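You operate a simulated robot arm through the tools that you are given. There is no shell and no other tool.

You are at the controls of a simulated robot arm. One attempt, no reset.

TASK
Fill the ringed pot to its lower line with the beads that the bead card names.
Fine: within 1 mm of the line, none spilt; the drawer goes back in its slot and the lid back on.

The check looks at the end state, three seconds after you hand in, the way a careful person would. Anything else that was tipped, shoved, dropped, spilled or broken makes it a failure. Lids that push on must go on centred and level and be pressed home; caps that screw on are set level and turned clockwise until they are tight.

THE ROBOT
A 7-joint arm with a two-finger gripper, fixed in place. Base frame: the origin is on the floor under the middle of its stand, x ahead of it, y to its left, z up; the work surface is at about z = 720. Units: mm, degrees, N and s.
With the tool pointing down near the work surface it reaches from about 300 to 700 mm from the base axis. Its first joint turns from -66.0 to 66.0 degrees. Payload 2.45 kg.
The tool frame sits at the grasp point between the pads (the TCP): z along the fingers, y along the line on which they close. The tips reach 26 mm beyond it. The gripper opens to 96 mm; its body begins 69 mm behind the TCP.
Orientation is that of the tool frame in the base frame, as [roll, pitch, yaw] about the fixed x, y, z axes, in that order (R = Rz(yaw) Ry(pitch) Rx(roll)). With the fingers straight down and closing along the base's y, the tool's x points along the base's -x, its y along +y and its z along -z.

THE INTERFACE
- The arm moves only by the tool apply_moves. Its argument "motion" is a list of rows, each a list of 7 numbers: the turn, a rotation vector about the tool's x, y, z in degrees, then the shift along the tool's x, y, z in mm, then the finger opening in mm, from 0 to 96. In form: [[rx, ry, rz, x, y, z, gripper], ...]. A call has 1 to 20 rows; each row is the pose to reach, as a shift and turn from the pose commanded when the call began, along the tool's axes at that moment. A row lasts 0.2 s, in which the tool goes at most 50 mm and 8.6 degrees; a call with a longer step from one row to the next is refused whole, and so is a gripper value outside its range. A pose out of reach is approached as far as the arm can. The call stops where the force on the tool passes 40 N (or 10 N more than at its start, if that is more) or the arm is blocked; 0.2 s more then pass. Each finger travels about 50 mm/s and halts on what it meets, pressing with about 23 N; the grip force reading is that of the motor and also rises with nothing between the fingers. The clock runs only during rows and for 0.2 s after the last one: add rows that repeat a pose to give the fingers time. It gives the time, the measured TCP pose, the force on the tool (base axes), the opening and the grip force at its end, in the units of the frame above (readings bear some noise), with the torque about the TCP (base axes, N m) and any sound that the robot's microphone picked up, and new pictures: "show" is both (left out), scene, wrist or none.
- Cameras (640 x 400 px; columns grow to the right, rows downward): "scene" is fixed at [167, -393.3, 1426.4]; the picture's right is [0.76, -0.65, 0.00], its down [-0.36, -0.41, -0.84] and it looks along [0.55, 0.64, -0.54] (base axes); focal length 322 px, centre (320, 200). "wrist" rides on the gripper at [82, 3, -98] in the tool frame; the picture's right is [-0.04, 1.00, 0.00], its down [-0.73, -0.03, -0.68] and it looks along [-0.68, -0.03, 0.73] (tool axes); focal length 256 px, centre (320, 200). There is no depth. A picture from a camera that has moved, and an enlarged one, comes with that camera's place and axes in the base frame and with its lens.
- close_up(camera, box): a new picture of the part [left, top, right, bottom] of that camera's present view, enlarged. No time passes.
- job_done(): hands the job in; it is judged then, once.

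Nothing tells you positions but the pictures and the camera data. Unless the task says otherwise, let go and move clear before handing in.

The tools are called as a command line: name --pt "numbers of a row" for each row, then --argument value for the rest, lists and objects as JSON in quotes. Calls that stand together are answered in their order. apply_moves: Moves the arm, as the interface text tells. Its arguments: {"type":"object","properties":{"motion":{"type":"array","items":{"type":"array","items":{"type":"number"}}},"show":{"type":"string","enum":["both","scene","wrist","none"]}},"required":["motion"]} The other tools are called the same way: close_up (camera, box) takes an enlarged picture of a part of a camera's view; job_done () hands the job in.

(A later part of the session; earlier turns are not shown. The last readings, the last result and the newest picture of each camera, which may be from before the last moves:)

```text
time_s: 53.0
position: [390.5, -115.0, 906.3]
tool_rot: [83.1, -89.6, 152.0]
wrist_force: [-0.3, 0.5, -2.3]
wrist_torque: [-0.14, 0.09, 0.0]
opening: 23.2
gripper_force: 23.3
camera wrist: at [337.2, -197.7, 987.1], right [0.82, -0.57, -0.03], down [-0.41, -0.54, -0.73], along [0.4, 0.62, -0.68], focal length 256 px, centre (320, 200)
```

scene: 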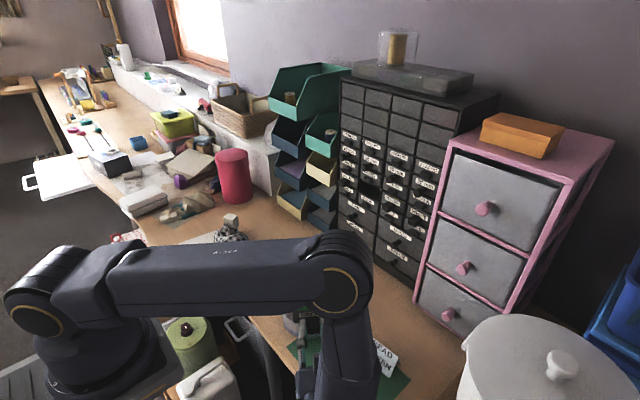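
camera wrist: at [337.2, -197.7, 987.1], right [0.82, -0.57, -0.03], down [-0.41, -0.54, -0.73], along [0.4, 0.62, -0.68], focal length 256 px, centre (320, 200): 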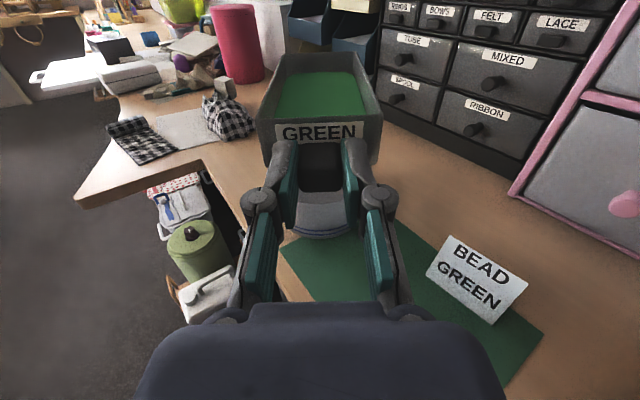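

The drawer is level again with nothing spilt. I'll retrace the path back toward the cabinet, slowly.

apply_moves --pt "-1 0 0 10 0 4 10" --pt "-3 0 0 22 3 14 10" --pt "-6 0 0 34 7 28 10" --pt "-10 0 0 45 11 44 10" --pt "-14 0 0 54 15 60 10" --pt "-18 0 0 60 19 76 10" --pt "-22 0 0 64 24 92 10" --pt "-25 0 0 64 27 106 10" --pt "-25 0 0 64 27 106 10" --show "both"

```text
time_s: 55.0
position: [472.6, -45.6, 971.5]
tool_rot: [67.8, -89.4, 142.3]
wrist_force: [1.3, -0.3, -1.6]
wrist_torque: [-0.08, 0.12, 0.01]
opening: 22.9
gripper_force: 23.1
camera wrist: at [388.1, -96.6, 1050.8], right [0.5, -0.86, -0.03], down [-0.6, -0.32, -0.74], along [0.63, 0.39, -0.68], focal length 256 px, centre (320, 200)
```

scene: 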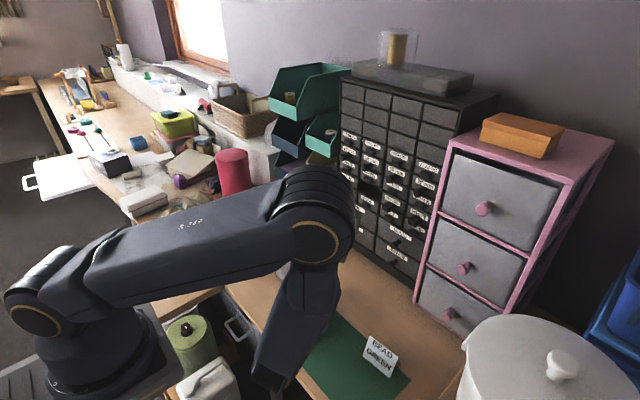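
wrist: 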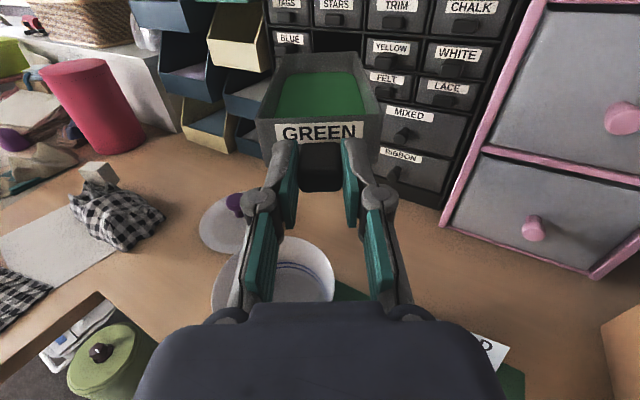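

apply_moves --pt "-2 0 0 0 -4 4 10" --pt "-6 0 0 0 -12 12 10" --pt "-11 0 0 0 -21 21 10" --pt "-16 0 0 0 -30 30 10" --pt "-21 0 0 0 -39 40 10" --pt "-26 0 0 0 -47 49 10" --pt "-30 0 0 0 -53 55 10" --pt "-30 0 0 0 -53 55 10" --show "both"

```text
time_s: 56.8
position: [494.6, 28.7, 971.4]
tool_rot: [38.3, -89.4, 141.5]
wrist_force: [0.1, 0.2, -0.9]
wrist_torque: [0.0, 0.18, 0.0]
opening: 22.8
gripper_force: 22.6
camera wrist: at [395.9, 26.3, 1051.6], right [0.0, -1.0, -0.03], down [-0.67, 0.02, -0.74], along [0.74, 0.02, -0.67], focal length 256 px, centre (320, 200)
```

scene: 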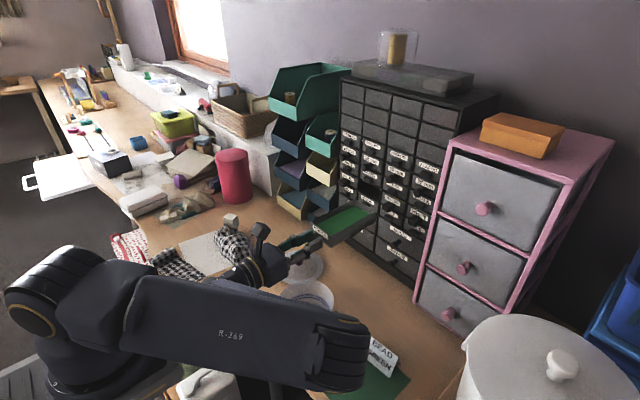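
wrist: 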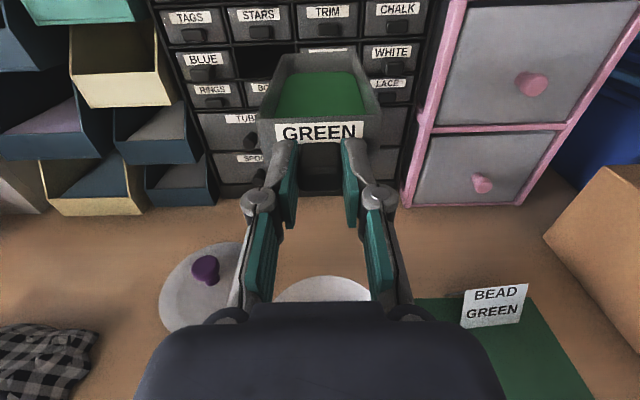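

The pot is still empty and the drawer is level at the transfer point. I'll go back in front of its open slot.

apply_moves --pt "0 -0.2 0 0 -6 2 10" --pt "0 -0.4 0 -2 -16 6 10" --pt "0 -0.5 0 -4 -28 12 10" --pt "0 -0.5 0 -6 -40 20 10" --pt "0 -0.5 0 -8 -52 30 10" --pt "0 -0.5 0 -10 -62 40 10" --pt "0 -0.5 0 -12 -69 50 10" --pt "0 -0.5 0 -14 -72 58 10" --pt "0 -0.5 0 -14 -72 62 10" --pt "0 -0.5 0 -14 -72 62 10" --show "both"

apply_moves --pt "0 0 0 0 0 0 10" --show "wrist"

apply_moves --pt "0 0 0 0 0 0 10" --show "wrist"

close_up --camera "wrist" --box '[220, 20, 420, 160]'

close_up --camera "scene" --box '[300, 160, 420, 240]'

```text
time_s: 59.0
position: [555.2, 101.8, 955.8]
tool_rot: [112.1, -89.7, 68.1]
wrist_force: [0.6, -0.4, -0.8]
wrist_torque: [0.0, 0.15, 0.01]
opening: 23.3
gripper_force: 22.6
camera wrist: at [458.1, 99.2, 1036.6], right [0.0, -1.0, -0.04], down [-0.68, 0.02, -0.73], along [0.73, 0.03, -0.68], focal length 256 px, centre (320, 200)
```

scene: 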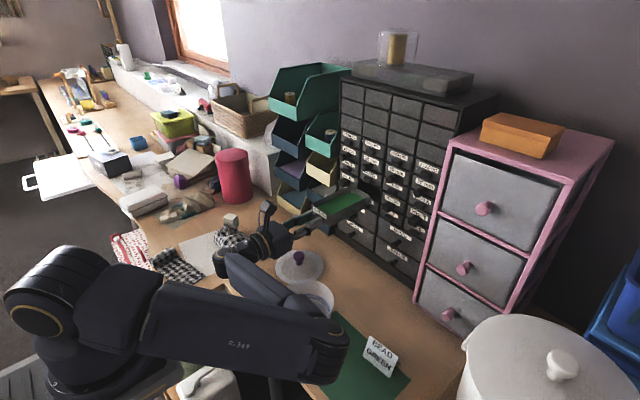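
wrist: 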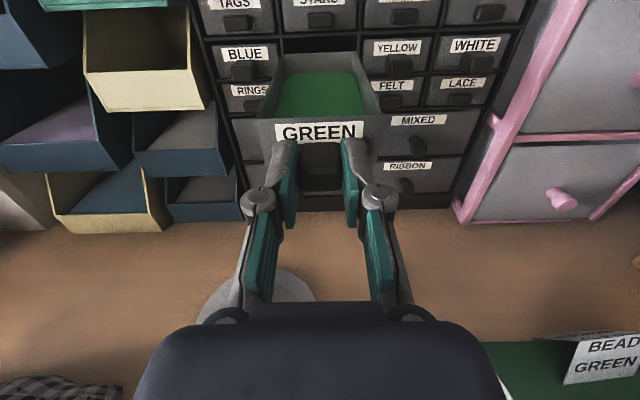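

```text
time_s: 59.4
position: [554.8, 102.7, 956.2]
tool_rot: [112.3, -89.8, 67.8]
wrist_force: [-1.3, 0.0, -1.1]
wrist_torque: [-0.04, 0.15, -0.02]
opening: 23.0
gripper_force: 23.1
camera wrist: at [457.9, 99.2, 1036.7], right [0.0, -1.0, -0.04], down [-0.68, 0.02, -0.73], along [0.73, 0.03, -0.68], focal length 256 px, centre (320, 200)
```

wrist: 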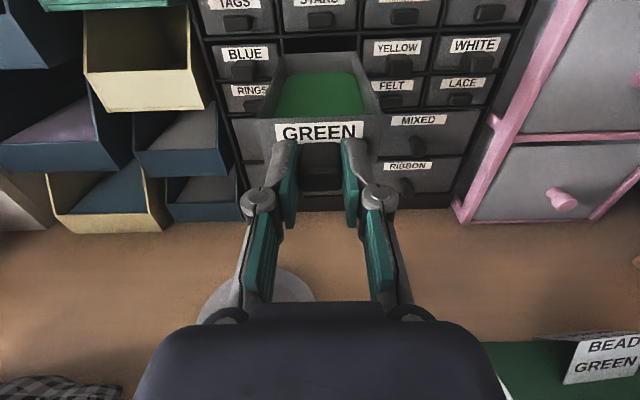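

```text
time_s: 59.8
position: [555.5, 102.4, 956.2]
tool_rot: [111.7, -89.6, 68.4]
wrist_force: [0.9, -0.9, -1.4]
wrist_torque: [0.05, 0.18, 0.0]
opening: 23.3
gripper_force: 23.0
camera wrist: at [457.9, 99.2, 1036.7], right [0.0, -1.0, -0.04], down [-0.68, 0.02, -0.73], along [0.73, 0.03, -0.68], focal length 256 px, centre (320, 200)
```

wrist: 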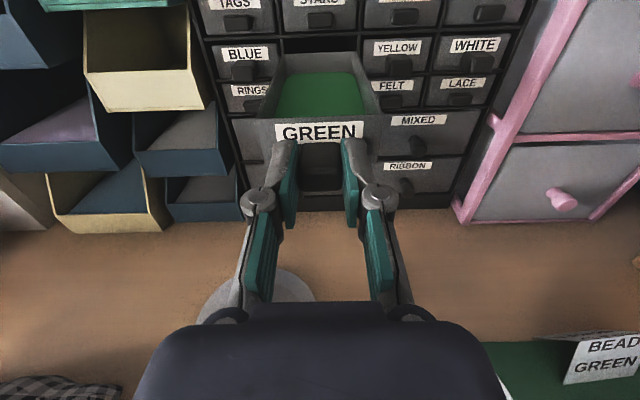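

```text
2.86 times, centred on (320, 90) of wrist
camera zoom: at [457.9, 99.2, 1036.7], right [0.0, -1.0, -0.04], down [-0.68, 0.02, -0.73], along [0.73, 0.03, -0.68], focal length 731 px, centre (320, 514)
```

zoom: 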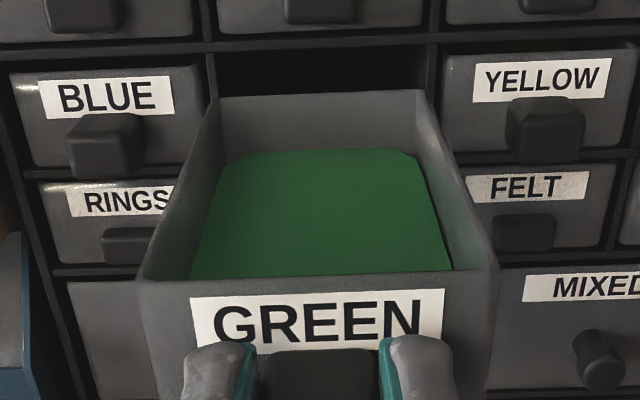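

```text
5.00 times, centred on (360, 200) of scene
camera zoom: at [167.0, -393.3, 1426.4], right [0.76, -0.65, 0.0], down [-0.36, -0.41, -0.84], along [0.55, 0.64, -0.54], focal length 1608 px, centre (120, 200)
```

zoom: 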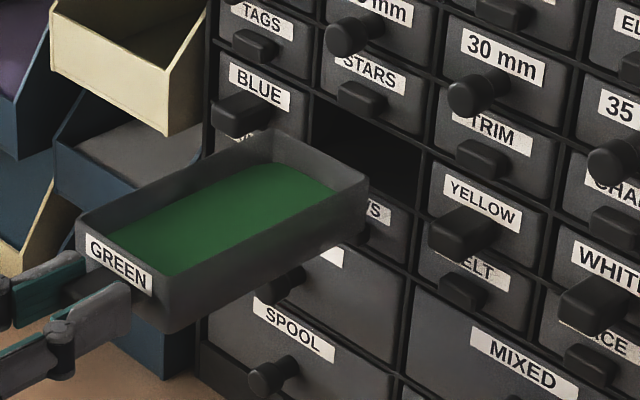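

I'm in front of the open slot. A small correction: about 0.8 mm toward −Y and a touch of roll. Then I'll advance until the drawer's back is just outside the slot.

apply_moves --pt "0 0 0.3 0 0.8 6 10" --pt "0 0 0.3 0 0.8 14 10" --pt "0 0 0.3 0 0.8 22 10" --pt "0 0 0.3 0 0.8 28 10" --pt "0 0 0.3 0 0.8 30 10" --pt "0 0 0.3 0 0.8 30 10" --pt "0 0 0.3 0 0.8 30 10" --show "wrist"

close_up --camera "wrist" --box '[260, 40, 380, 120]'

close_up --camera "scene" --box '[330, 170, 410, 230]'

```text
time_s: 61.4
position: [585.7, 101.9, 957.2]
tool_rot: [-167.9, -89.9, -11.9]
wrist_force: [-0.7, 0.2, -1.9]
wrist_torque: [-0.01, 0.16, 0.0]
opening: 22.9
gripper_force: 22.7
camera wrist: at [487.8, 98.4, 1037.5], right [0.0, -1.0, -0.04], down [-0.68, 0.03, -0.73], along [0.73, 0.03, -0.68], focal length 256 px, centre (320, 200)
```

wrist: 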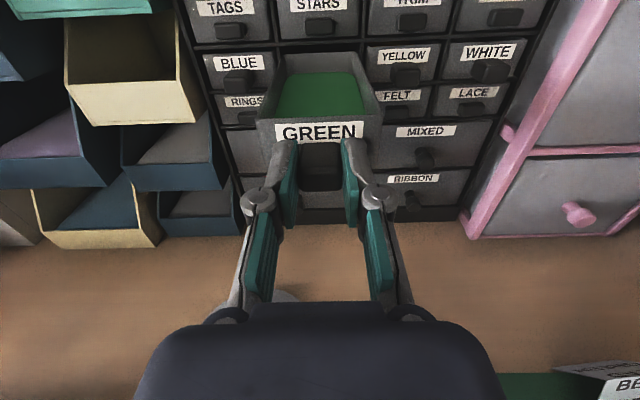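

```text
5.00 times, centred on (320, 80) of wrist
camera zoom: at [487.8, 98.4, 1037.5], right [0.0, -1.0, -0.04], down [-0.68, 0.03, -0.73], along [0.73, 0.03, -0.68], focal length 1280 px, centre (320, 800)
```

zoom: 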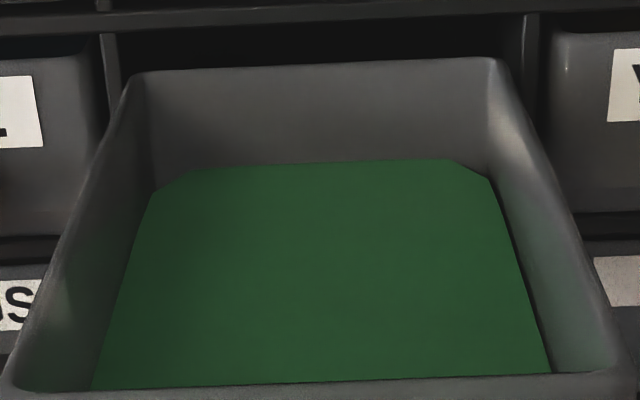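

```text
6.67 times, centred on (370, 200) of scene
camera zoom: at [167.0, -393.3, 1426.4], right [0.76, -0.65, 0.0], down [-0.36, -0.41, -0.84], along [0.55, 0.64, -0.54], focal length 2144 px, centre (-13, 200)
```

zoom: 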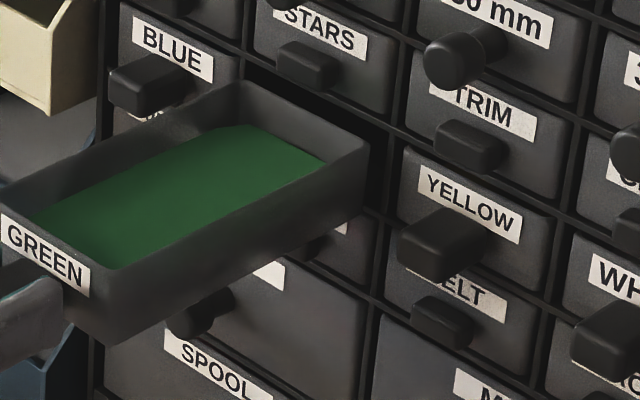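

Orientation is exact and the drawer looks centred on the slot with equal gaps either side. I'll nudge 0.4 mm and insert gently.

apply_moves --pt "0 0 0 -0.4 0.4 3 10" --pt "0 0 0 -0.4 0.4 7 10" --pt "0 0 0 -0.4 0.4 11 10" --pt "0 0 0 -0.4 0.4 15 10" --pt "0 0 0 -0.4 0.4 19 10" --pt "0 0 0 -0.4 0.4 20 10" --show "wrist"

close_up --camera "wrist" --box '[260, 40, 380, 120]'

close_up --camera "scene" --box '[330, 170, 410, 230]'

```text
time_s: 62.5
position: [599.5, 101.7, 956.3]
tool_rot: [-134.5, -89.7, -45.1]
wrist_force: [-18.7, -2.3, 1.8]
wrist_torque: [-0.05, -0.34, -0.36]
opening: 23.1
gripper_force: 23.3
stopped in row 5: the force on the tool passed its limit at 48 N (the readings are from after the stop); the commanded pose is now the measured one
camera wrist: at [501.3, 98.0, 1037.1], right [0.01, -1.0, -0.04], down [-0.68, 0.03, -0.73], along [0.73, 0.03, -0.68], focal length 256 px, centre (320, 200)
```

wrist: 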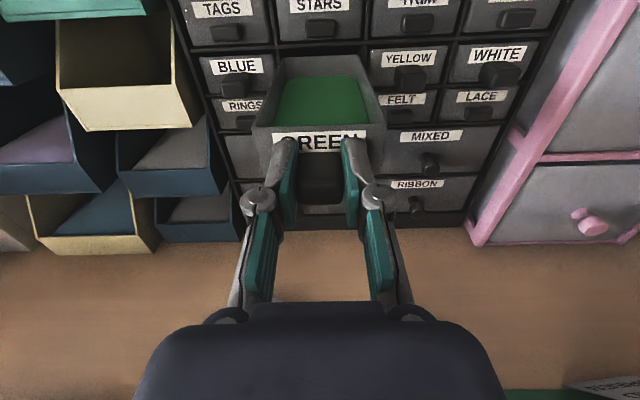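

```text
5.00 times, centred on (320, 80) of wrist
camera zoom: at [501.3, 98.0, 1037.1], right [0.01, -1.0, -0.04], down [-0.68, 0.03, -0.73], along [0.73, 0.03, -0.68], focal length 1280 px, centre (320, 800)
```

zoom: 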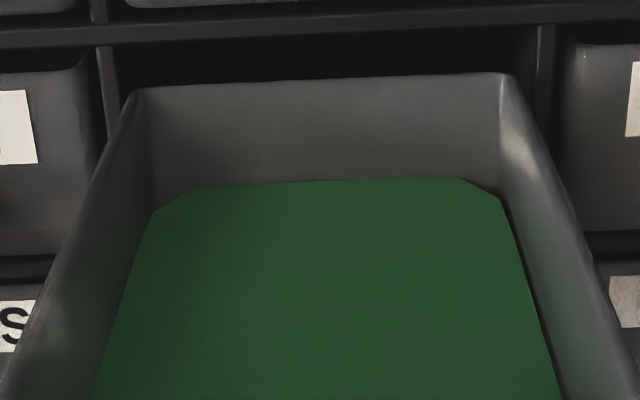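

```text
6.67 times, centred on (370, 200) of scene
camera zoom: at [166.4, -393.4, 1426.5], right [0.76, -0.65, 0.0], down [-0.35, -0.41, -0.84], along [0.55, 0.64, -0.54], focal length 2144 px, centre (-13, 200)
```

zoom: 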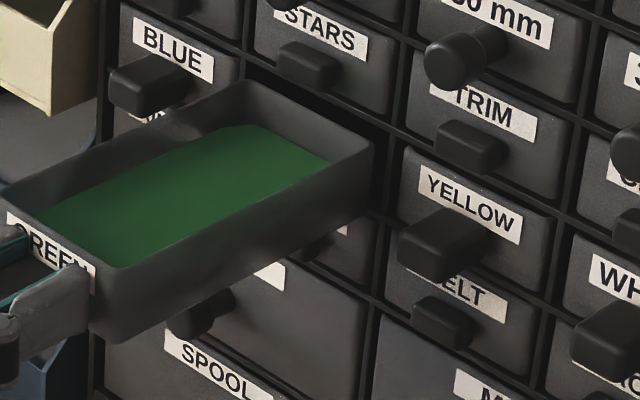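

The drawer met the cabinet edge instead of entering (48 N, then stopped), and the grip slid a few millimetres along the handle. I'll look closely to see which edge it caught.

close_up --camera "scene" --box '[358, 180, 398, 210]'

close_up --camera "wrist" --box '[265, 40, 305, 70]'

close_up --camera "wrist" --box '[340, 40, 380, 70]'

```text
13.33 times, centred on (378, 195) of scene
camera zoom: at [166.4, -393.4, 1426.5], right [0.76, -0.65, 0.0], down [-0.35, -0.41, -0.84], along [0.55, 0.64, -0.54], focal length 4287 px, centre (-453, 267)
```

zoom: 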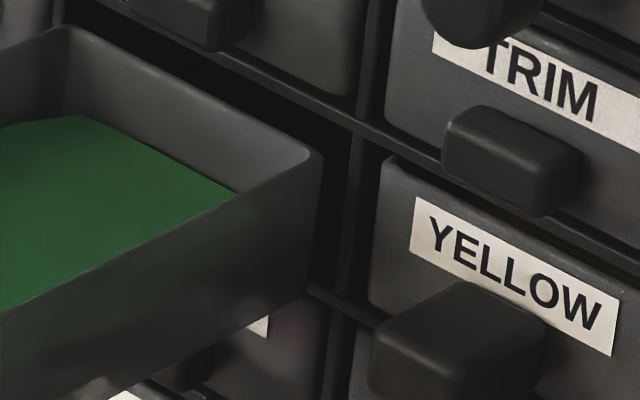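

```text
13.33 times, centred on (285, 55) of wrist
camera zoom: at [501.3, 98.0, 1037.1], right [0.01, -1.0, -0.04], down [-0.68, 0.03, -0.73], along [0.73, 0.03, -0.68], focal length 3413 px, centre (787, 2133)
```

zoom: 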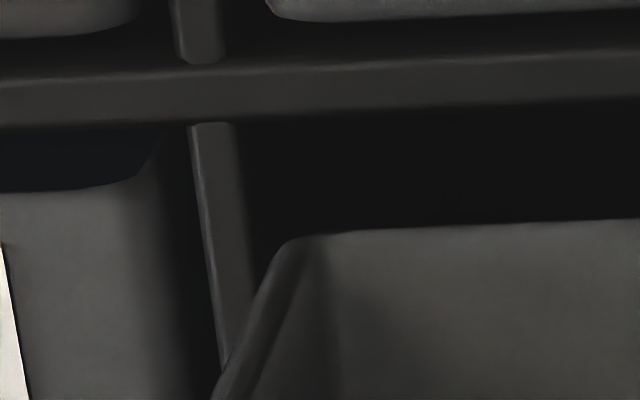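

```text
13.33 times, centred on (360, 55) of wrist
camera zoom: at [501.3, 98.0, 1037.1], right [0.01, -1.0, -0.04], down [-0.68, 0.03, -0.73], along [0.73, 0.03, -0.68], focal length 3413 px, centre (-213, 2133)
```

zoom: 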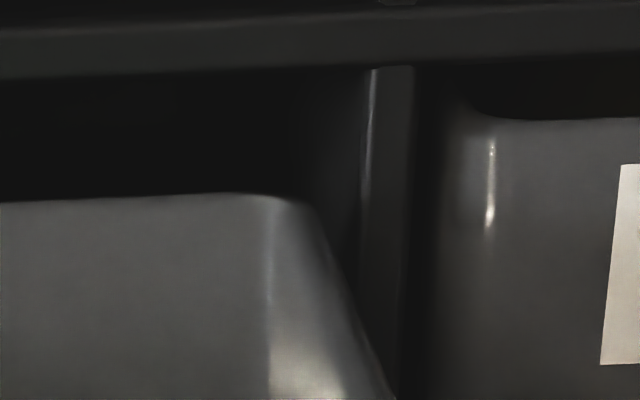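

There's about 7 mm of free space above the drawer in the slot but its bottom edge is right at the rail, so it is catching low (and sits ~1 mm left). I'll back off 5 mm, straighten, raise 2 mm, shift 1 mm right.

apply_moves --pt "-0.2 0.1 -0.1 0 0.3 -3 10" --pt "-0.4 0.2 -0.2 1 0.6 -6 10" --pt "-0.4 0.2 -0.2 2 1.0 -6 10" --pt "-0.4 0.2 -0.2 2 1.0 -6 10" --show "none"

apply_moves --pt "0 0 0 0 0 0 10" --show "wrist"

close_up --camera "scene" --box '[358, 180, 398, 210]'

close_up --camera "wrist" --box '[270, 40, 370, 110]'

```text
time_s: 63.5
position: [594.0, 99.7, 958.1]
tool_rot: [-62.6, -90.0, -117.4]
wrist_force: [0.3, 0.1, -1.5]
wrist_torque: [-0.02, 0.14, 0.02]
opening: 23.1
gripper_force: 22.6
```

```text
time_s: 63.9
position: [594.6, 99.8, 958.2]
tool_rot: [115.2, -89.9, 64.7]
wrist_force: [-0.3, 0.0, -1.5]
wrist_torque: [-0.01, 0.15, 0.01]
opening: 22.9
gripper_force: 23.5
camera wrist: at [496.0, 97.6, 1038.6], right [0.0, -1.0, -0.04], down [-0.68, 0.03, -0.73], along [0.73, 0.03, -0.68], focal length 256 px, centre (320, 200)
```

wrist: 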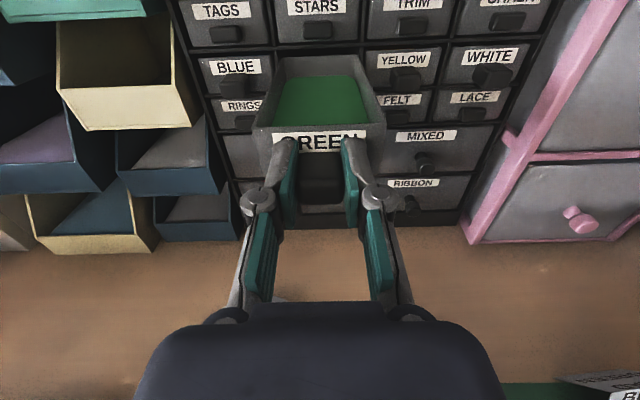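

```text
13.33 times, centred on (378, 195) of scene
camera zoom: at [167.0, -393.3, 1426.4], right [0.76, -0.65, 0.0], down [-0.36, -0.41, -0.84], along [0.55, 0.64, -0.54], focal length 4287 px, centre (-453, 267)
```

zoom: 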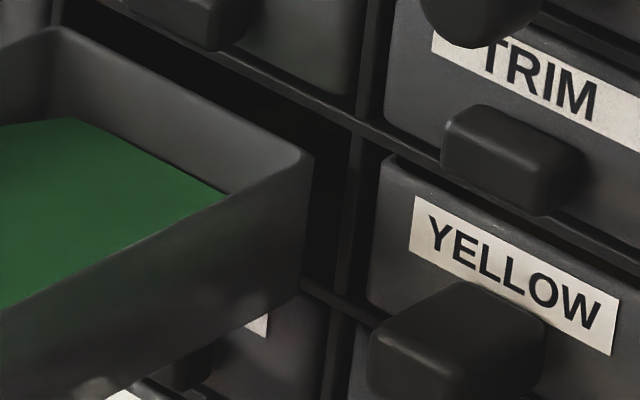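

```text
5.71 times, centred on (320, 75) of wrist
camera zoom: at [496.0, 97.6, 1038.6], right [0.0, -1.0, -0.04], down [-0.68, 0.03, -0.73], along [0.73, 0.03, -0.68], focal length 1463 px, centre (320, 914)
```

zoom: 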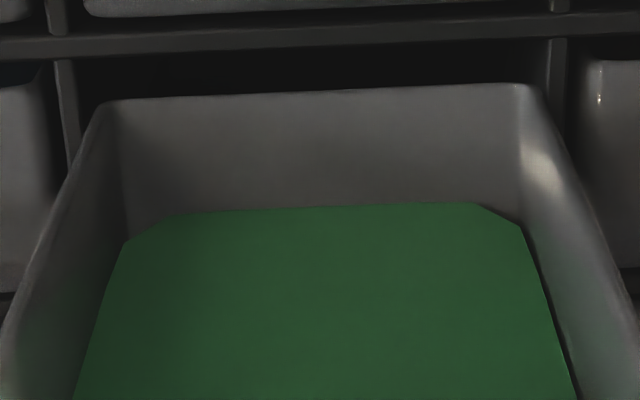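

Now the gaps left and right are balanced and the drawer bottom is about 1.4 mm above the rail. I'll insert again gently.

apply_moves --pt "0 0 0 0 0 3 10" --pt "0 0 0 0 0 6 10" --pt "0 0 0 0 0 9 10" --pt "0 0 0 0 0 12 10" --pt "0 0 0 0 0 15 10" --pt "0 0 0 0 0 18 10" --pt "0 0 0 0 0 18 10" --show "wrist"

close_up --camera "wrist" --box '[270, 40, 370, 110]'

close_up --camera "scene" --box '[358, 180, 398, 210]'

```text
time_s: 64.7
position: [599.8, 102.0, 956.8]
tool_rot: [-165.2, -89.9, -14.7]
wrist_force: [-16.4, -3.3, 0.5]
wrist_torque: [0.02, -0.05, -0.07]
opening: 22.9
gripper_force: 23.0
stopped in row 3: the force on the tool passed its limit at 48 N (the readings are from after the stop); the commanded pose is now the measured one
camera wrist: at [501.3, 97.8, 1038.1], right [0.0, -1.0, -0.04], down [-0.68, 0.03, -0.73], along [0.73, 0.03, -0.68], focal length 256 px, centre (320, 200)
```

wrist: 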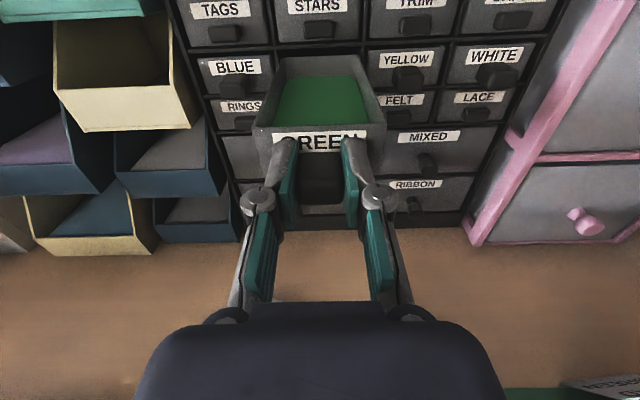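

```text
5.71 times, centred on (320, 75) of wrist
camera zoom: at [501.3, 97.8, 1038.1], right [0.0, -1.0, -0.04], down [-0.68, 0.03, -0.73], along [0.73, 0.03, -0.68], focal length 1463 px, centre (320, 914)
```

zoom: 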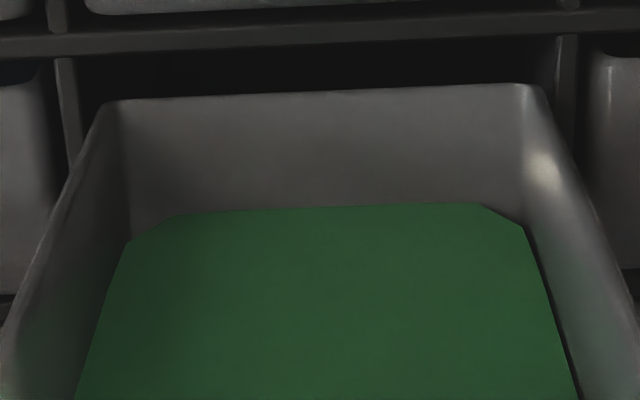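

```text
13.33 times, centred on (378, 195) of scene
camera zoom: at [166.6, -393.4, 1426.5], right [0.76, -0.65, 0.0], down [-0.35, -0.41, -0.84], along [0.55, 0.64, -0.54], focal length 4287 px, centre (-453, 267)
```

zoom: 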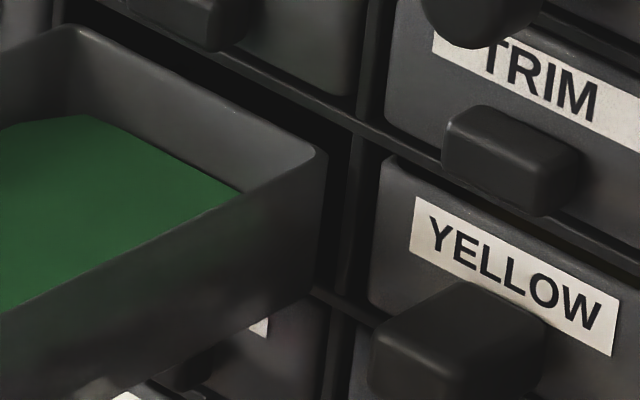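

Still blocked at the same spot. Comparing with my earlier picture, the drawer has drooped about 1° in the grip, so its back end is ~3 mm low. I'll back off and pitch the hand up 1.1° so it's parallel to the slot.

apply_moves --pt "0 0.3 0 0.2 0 -3 10" --pt "0 0.7 0 0.4 0 -6 10" --pt "0 1.1 0 0.4 0 -6 10" --pt "0 1.1 0 0.4 0 -6 10" --show "none"

apply_moves --pt "0 0 0 0 0 0 10" --show "wrist"

close_up --camera "wrist" --box '[220, 20, 420, 160]'

close_up --camera "scene" --box '[338, 180, 398, 220]'

```text
time_s: 65.7
position: [594.6, 100.2, 957.3]
tool_rot: [0.2, -89.1, 179.9]
wrist_force: [0.6, -0.5, -2.2]
wrist_torque: [-0.02, 0.12, 0.0]
opening: 23.2
gripper_force: 22.9
```

```text
time_s: 66.1
position: [593.1, 101.5, 957.4]
tool_rot: [-0.3, -89.1, -179.5]
wrist_force: [-0.2, 0.1, -0.8]
wrist_torque: [0.02, 0.09, 0.0]
opening: 23.2
gripper_force: 23.1
camera wrist: at [494.6, 97.3, 1037.0], right [0.0, -1.0, -0.04], down [-0.67, 0.03, -0.74], along [0.74, 0.03, -0.67], focal length 256 px, centre (320, 200)
```

wrist: 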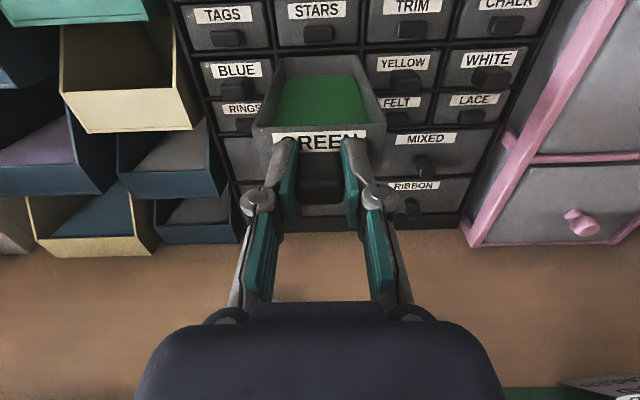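

```text
2.86 times, centred on (320, 90) of wrist
camera zoom: at [494.6, 97.3, 1037.0], right [0.0, -1.0, -0.04], down [-0.67, 0.03, -0.74], along [0.74, 0.03, -0.67], focal length 731 px, centre (320, 514)
```

zoom: 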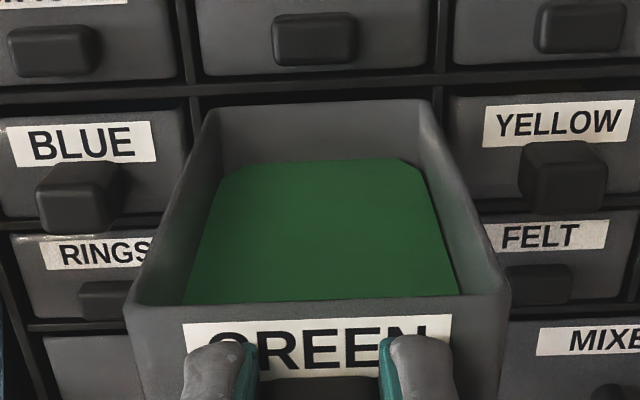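

```text
10.00 times, centred on (368, 200) of scene
camera zoom: at [167.0, -393.3, 1426.4], right [0.76, -0.65, 0.0], down [-0.36, -0.41, -0.84], along [0.55, 0.64, -0.54], focal length 3215 px, centre (-160, 200)
```

zoom: 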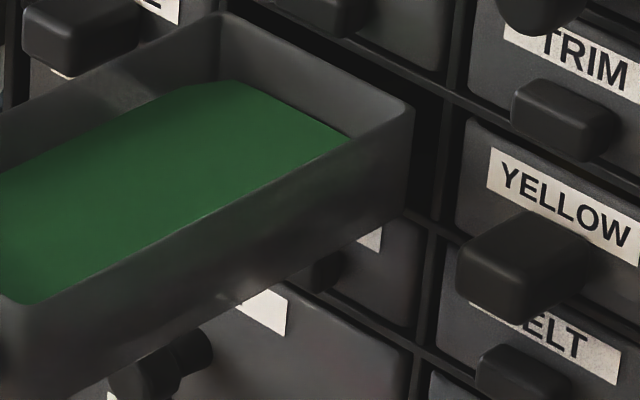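

The drawer now looks parallel to the slot, with its back-bottom edge clearly above the rail. Inserting again gently.

apply_moves --pt "0 0 0 0 -0.3 3 10" --pt "0 0 0 0 -0.3 6 10" --pt "0 0 0 0 -0.3 9 10" --pt "0 0 0 0 -0.3 12 10" --pt "0 0 0 0 -0.3 15 10" --pt "0 0 0 0 -0.3 18 10" --pt "0 0 0 0 -0.3 20 10" --show "wrist"

close_up --camera "wrist" --box '[220, 20, 420, 160]'

close_up --camera "scene" --box '[338, 180, 398, 220]'

```text
time_s: 67.7
position: [615.3, 100.2, 957.7]
tool_rot: [-0.4, -89.1, -179.5]
wrist_force: [0.2, 0.0, -0.9]
wrist_torque: [-0.02, 0.14, -0.01]
opening: 23.0
gripper_force: 23.3
camera wrist: at [515.1, 97.4, 1037.3], right [0.0, -1.0, -0.04], down [-0.67, 0.03, -0.74], along [0.74, 0.03, -0.67], focal length 256 px, centre (320, 200)
```

wrist: 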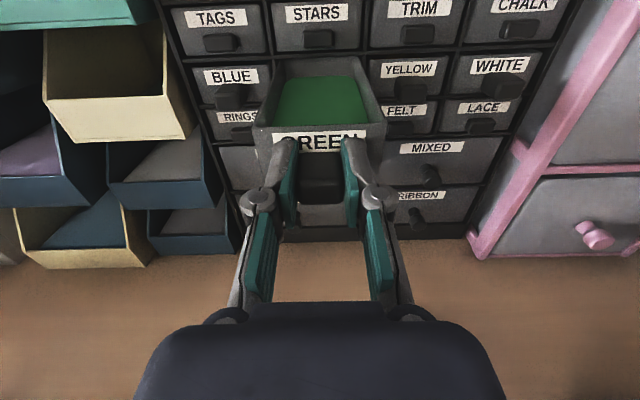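

```text
2.86 times, centred on (320, 90) of wrist
camera zoom: at [515.1, 97.4, 1037.3], right [0.0, -1.0, -0.04], down [-0.67, 0.03, -0.74], along [0.74, 0.03, -0.67], focal length 731 px, centre (320, 514)
```

zoom: 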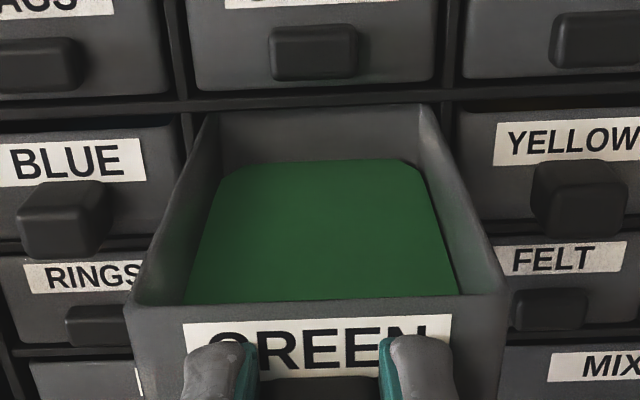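

```text
10.00 times, centred on (368, 200) of scene
camera zoom: at [167.0, -393.3, 1426.4], right [0.76, -0.65, 0.0], down [-0.36, -0.41, -0.84], along [0.55, 0.64, -0.54], focal length 3215 px, centre (-160, 200)
```

zoom: 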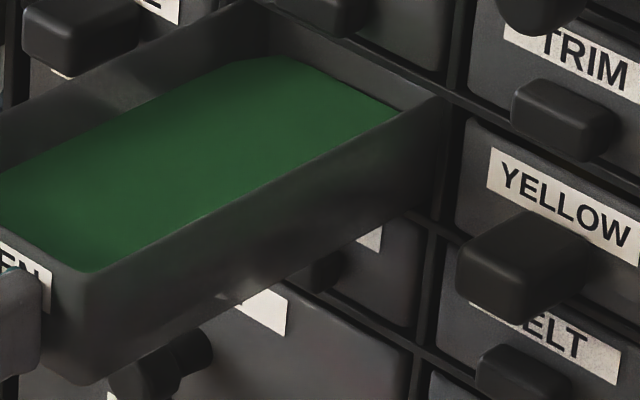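

It's going in freely now (no force). I'll continue pushing it in.

apply_moves --pt "0 0 0 0 0 6 10" --pt "0 0 0 0 0 14 10" --pt "0 0 0 0 0 22 10" --pt "0 0 0 0 0 30 10" --pt "0 0 0 0 0 38 10" --pt "0 0 0 0 0 46 10" --pt "0 0 0 0 0 54 10" --pt "0 0 0 0 0 60 10" --pt "0 0 0 0 0 60 10" --show "wrist"

close_up --camera "wrist" --box '[220, 20, 420, 160]'

```text
time_s: 69.7
position: [673.1, 100.8, 958.5]
tool_rot: [-1.5, -89.2, -178.4]
wrist_force: [0.1, 1.0, -1.1]
wrist_torque: [-0.01, 0.13, 0.0]
opening: 23.2
gripper_force: 22.4
camera wrist: at [574.3, 98.2, 1038.2], right [0.0, -1.0, -0.04], down [-0.67, 0.03, -0.74], along [0.74, 0.03, -0.67], focal length 256 px, centre (320, 200)
```

wrist: 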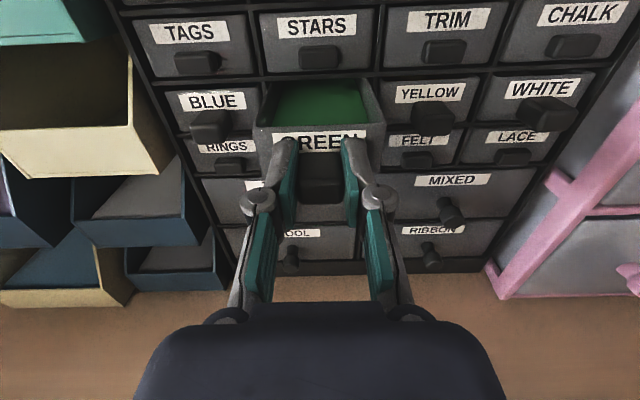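

```text
2.86 times, centred on (320, 90) of wrist
camera zoom: at [574.3, 98.2, 1038.2], right [0.0, -1.0, -0.04], down [-0.67, 0.03, -0.74], along [0.74, 0.03, -0.67], focal length 731 px, centre (320, 514)
```

zoom: 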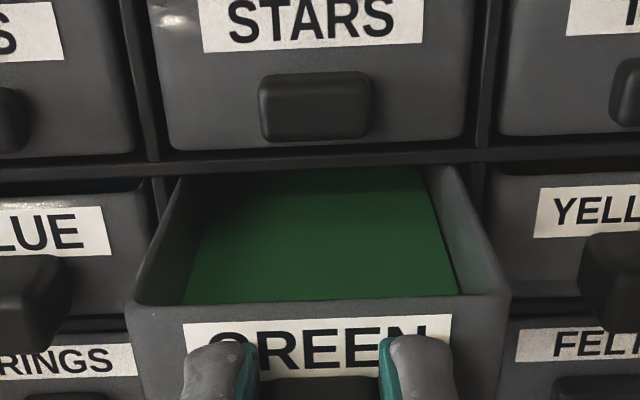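

apply_moves --pt "0 0 0 -0.3 0 8 10" --pt "0 0 0 -0.6 0 16 10" --pt "0 0 0 -0.9 0 24 10" --pt "0 0 0 -1.2 0 32 10" --pt "0 0 0 -1.5 0 40 10" --pt "0 0 0 -1.8 0 48 10" --pt "0 0 0 -2.0 0 54 10" --pt "0 0 0 -2.0 0 54 10" --show "wrist"

close_up --camera "wrist" --box '[220, 40, 420, 180]'

close_up --camera "scene" --box '[338, 160, 418, 230]'

```text
time_s: 71.5
position: [728.5, 100.0, 956.7]
tool_rot: [-1.0, -89.0, -178.9]
wrist_force: [0.7, 0.3, -1.4]
wrist_torque: [0.0, 0.18, 0.05]
opening: 23.0
gripper_force: 23.6
camera wrist: at [629.2, 97.9, 1036.2], right [0.0, -1.0, -0.04], down [-0.67, 0.03, -0.74], along [0.74, 0.03, -0.67], focal length 256 px, centre (320, 200)
```

wrist: 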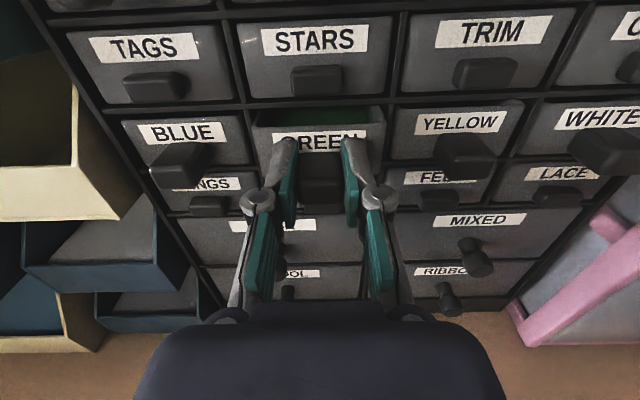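

```text
2.86 times, centred on (320, 110) of wrist
camera zoom: at [629.2, 97.9, 1036.2], right [0.0, -1.0, -0.04], down [-0.67, 0.03, -0.74], along [0.74, 0.03, -0.67], focal length 731 px, centre (320, 457)
```

zoom: 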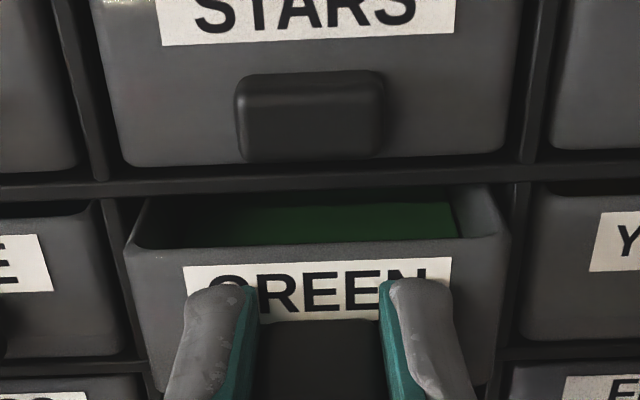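

```text
5.71 times, centred on (378, 195) of scene
camera zoom: at [167.1, -393.3, 1426.4], right [0.76, -0.65, 0.0], down [-0.36, -0.41, -0.84], along [0.55, 0.64, -0.54], focal length 1837 px, centre (-11, 229)
```

zoom: 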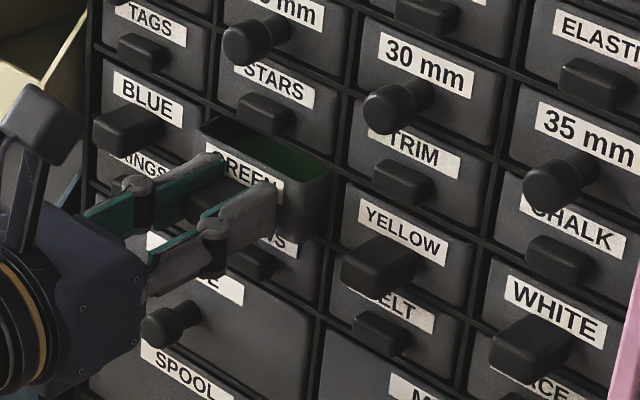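

Only about 13 mm remains. I'll push it flush gently, to learn where it seats.

apply_moves --pt "0 0 0 -0.1 0 3 10" --pt "0 0 0 -0.2 0 6 10" --pt "0 0 0 -0.2 0 8 10" --pt "0 0 0 -0.2 0 10 10" --pt "0 0 0 -0.2 0 12 10" --pt "0 0 0 -0.2 0 14 10" --pt "0 0 0 -0.2 0 16 10" --show "wrist"

close_up --camera "scene" --box '[338, 160, 418, 230]'

```text
time_s: 73.1
position: [744.7, 100.8, 956.7]
tool_rot: [-0.7, -89.2, -179.2]
wrist_force: [-0.7, -0.3, -1.9]
wrist_torque: [-0.03, 0.22, 0.06]
opening: 23.0
gripper_force: 22.6
camera wrist: at [644.7, 98.0, 1036.8], right [0.0, -1.0, -0.04], down [-0.67, 0.03, -0.74], along [0.74, 0.03, -0.67], focal length 256 px, centre (320, 200)
```

wrist: 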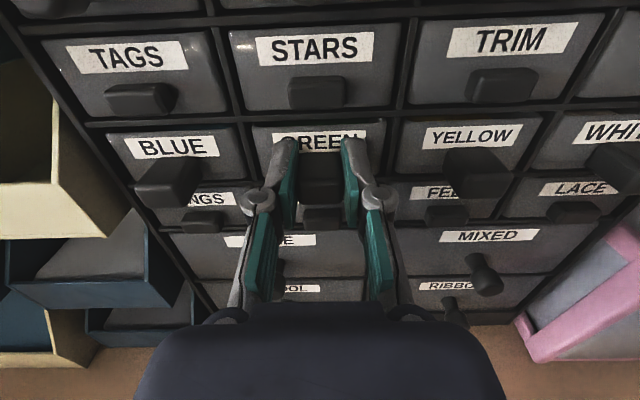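

```text
5.71 times, centred on (378, 195) of scene
camera zoom: at [167.0, -393.3, 1426.4], right [0.76, -0.65, 0.0], down [-0.36, -0.41, -0.84], along [0.55, 0.64, -0.54], focal length 1837 px, centre (-11, 229)
```

zoom: 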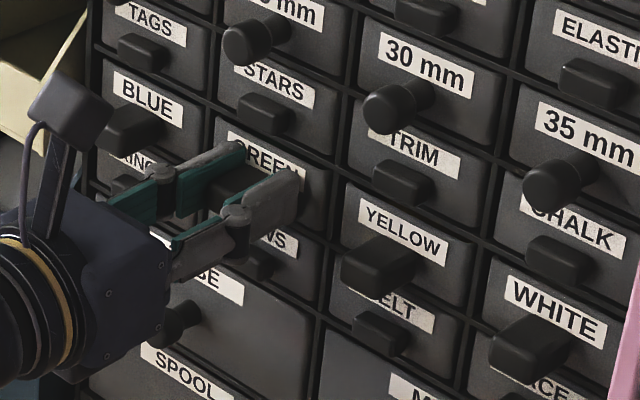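

The drawer looks flush again, with no force. I'll open the fingers, back straight off, and check.

apply_moves --pt "0 0 0 0 0 0 25" --pt "0 0 0 0 0 0 35" --pt "0 0 0 0 0 0 48" --pt "0 0 0 0 0 0 50" --pt "0 0 0 0 0 -10 50" --pt "0 0 0 0 0 -30 50" --pt "0 0 0 0 0 -60 50" --pt "0 0 0 0 0 -90 50" --pt "0 0 0 0 0 -120 50" --pt "0 0 0 0 0 -120 50" --show "both"

close_up --camera "wrist" --box '[230, 40, 410, 160]'

close_up --camera "scene" --box '[338, 160, 418, 230]'

```text
time_s: 75.3
position: [624.8, 101.3, 949.9]
tool_rot: [0.2, -89.0, 179.9]
wrist_force: [0.6, -1.0, 0.2]
wrist_torque: [0.01, -0.01, -0.03]
opening: 50.0
gripper_force: 0.0
camera wrist: at [524.3, 97.6, 1030.0], right [0.0, -1.0, -0.04], down [-0.67, 0.03, -0.74], along [0.74, 0.03, -0.67], focal length 256 px, centre (320, 200)
```

scene: 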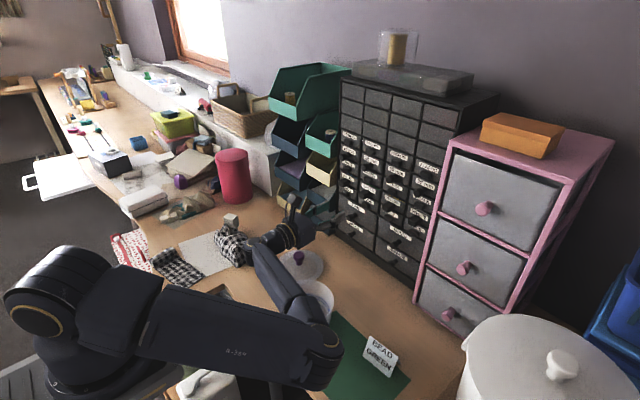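
wrist: 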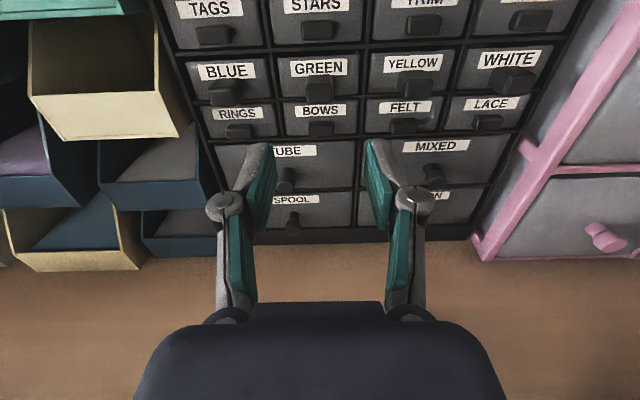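

```text
3.33 times, centred on (320, 100) of wrist
camera zoom: at [524.3, 97.6, 1030.0], right [0.0, -1.0, -0.04], down [-0.67, 0.03, -0.74], along [0.74, 0.03, -0.67], focal length 853 px, centre (320, 533)
```

zoom: 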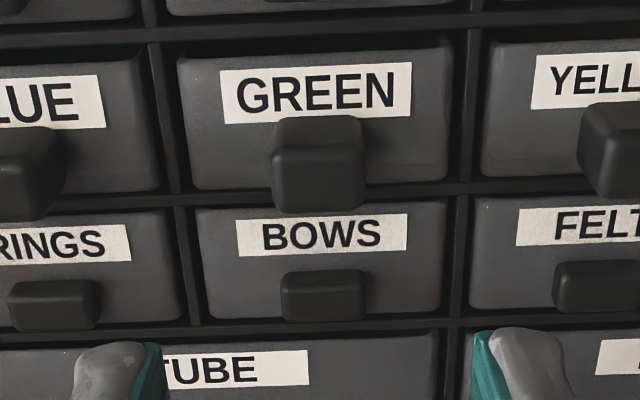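

```text
5.71 times, centred on (378, 195) of scene
camera zoom: at [167.0, -393.3, 1426.4], right [0.76, -0.65, 0.0], down [-0.36, -0.41, -0.84], along [0.55, 0.64, -0.54], focal length 1837 px, centre (-11, 229)
```

zoom: 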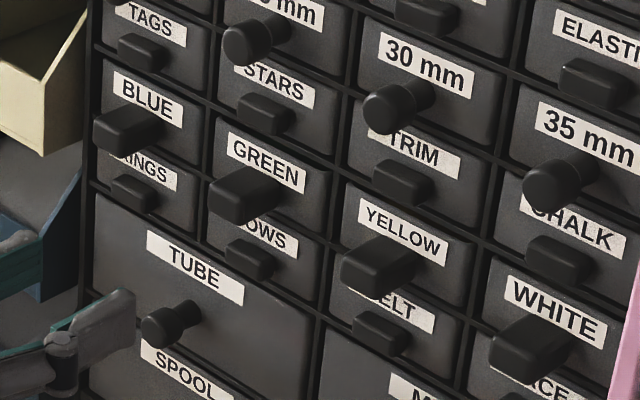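

The drawer sits flush like its neighbours. Now I'll roll the hand over by 180° (away from the joint limit) so the camera is below.

apply_moves --pt "0 0 -8 0 0 0 50" --pt "0 0 -16 0 0 0 50" --pt "0 0 -24 0 0 0 50" --pt "0 0 -32 0 0 0 50" --pt "0 0 -40 0 0 0 50" --pt "0 0 -48 0 0 0 50" --pt "0 0 -56 0 0 0 50" --pt "0 0 -64 0 0 0 50" --pt "0 0 -72 0 0 0 50" --pt "0 0 -80 0 0 0 50" --pt "0 0 -88 0 0 0 50" --pt "0 0 -90 0 0 0 50" --show "scene"

apply_moves --pt "0 0 -8 0 0 0 50" --pt "0 0 -16 0 0 0 50" --pt "0 0 -24 0 0 0 50" --pt "0 0 -32 0 0 0 50" --pt "0 0 -40 0 0 0 50" --pt "0 0 -48 0 0 0 50" --pt "0 0 -56 0 0 0 50" --pt "0 0 -64 0 0 0 50" --pt "0 0 -72 0 0 0 50" --pt "0 0 -80 0 0 0 50" --pt "0 0 -88 0 0 0 50" --pt "0 0 -90 0 0 0 50" --show "both"

```text
time_s: 77.9
position: [625.6, 101.2, 955.8]
tool_rot: [89.1, 0.1, 90.1]
wrist_force: [-1.3, 0.5, 0.1]
wrist_torque: [0.0, 0.0, -0.02]
opening: 50.3
gripper_force: 0.2
```

scene: 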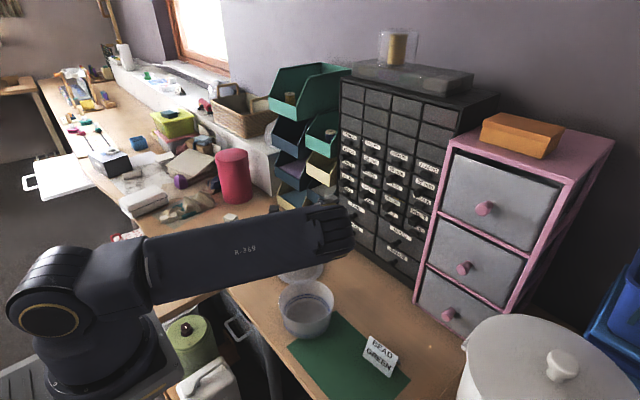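

```text
time_s: 80.5
position: [624.4, 100.6, 956.3]
tool_rot: [-9.3, 89.1, -9.3]
wrist_force: [-0.7, 0.0, 0.0]
wrist_torque: [-0.02, 0.0, 0.02]
opening: 49.7
gripper_force: 0.0
camera wrist: at [527.3, 104.0, 871.9], right [0.0, 1.0, 0.04], down [-0.69, -0.03, 0.72], along [0.72, -0.02, 0.69], focal length 256 px, centre (320, 200)
```

scene: 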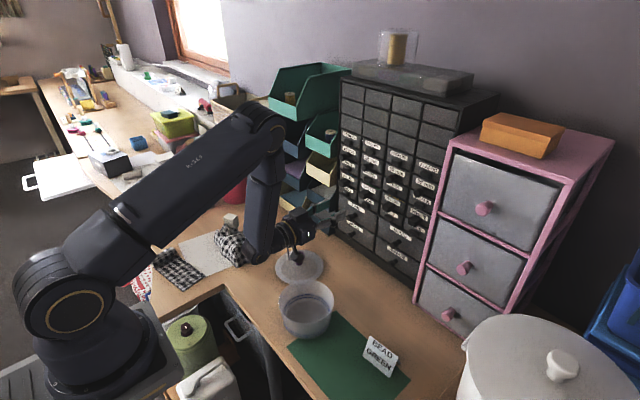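
wrist: 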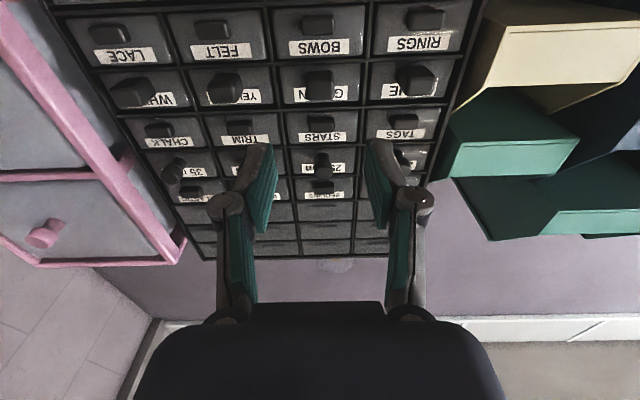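

The arm is in its natural elbow-up configuration now. Before picking the drawer up again I'll rehearse the whole transfer and tilt with the empty hand, pouring from the +Y side, which also keeps the scene view clear. First, level and retreat.

apply_moves --pt "0 0.9 0 0 0 -20 50" --pt "0 0.9 0 0 2 -45 50" --pt "0 0.9 0 0 6 -70 50" --pt "0 0.9 0 -2 10 -95 50" --pt "0 0.9 0 -4 14 -120 50" --pt "0 0.9 0 -4 16 -130 50" --pt "0 0.9 0 -4 16 -130 50" --show "scene"

```text
time_s: 82.1
position: [493.9, 116.4, 959.9]
tool_rot: [-46.6, 90.0, -46.5]
wrist_force: [-0.1, 0.6, -1.1]
wrist_torque: [0.01, -0.01, 0.01]
opening: 50.0
gripper_force: 0.0
```

scene: 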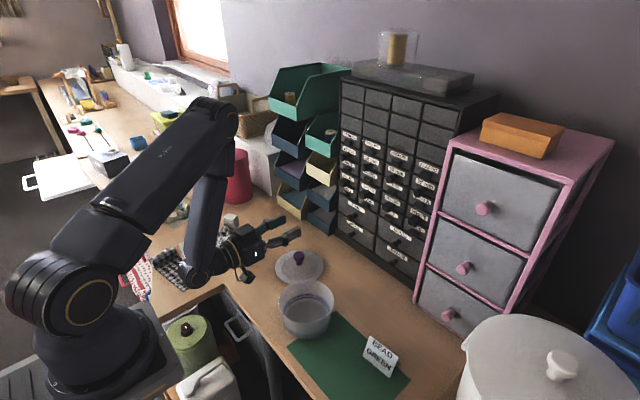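

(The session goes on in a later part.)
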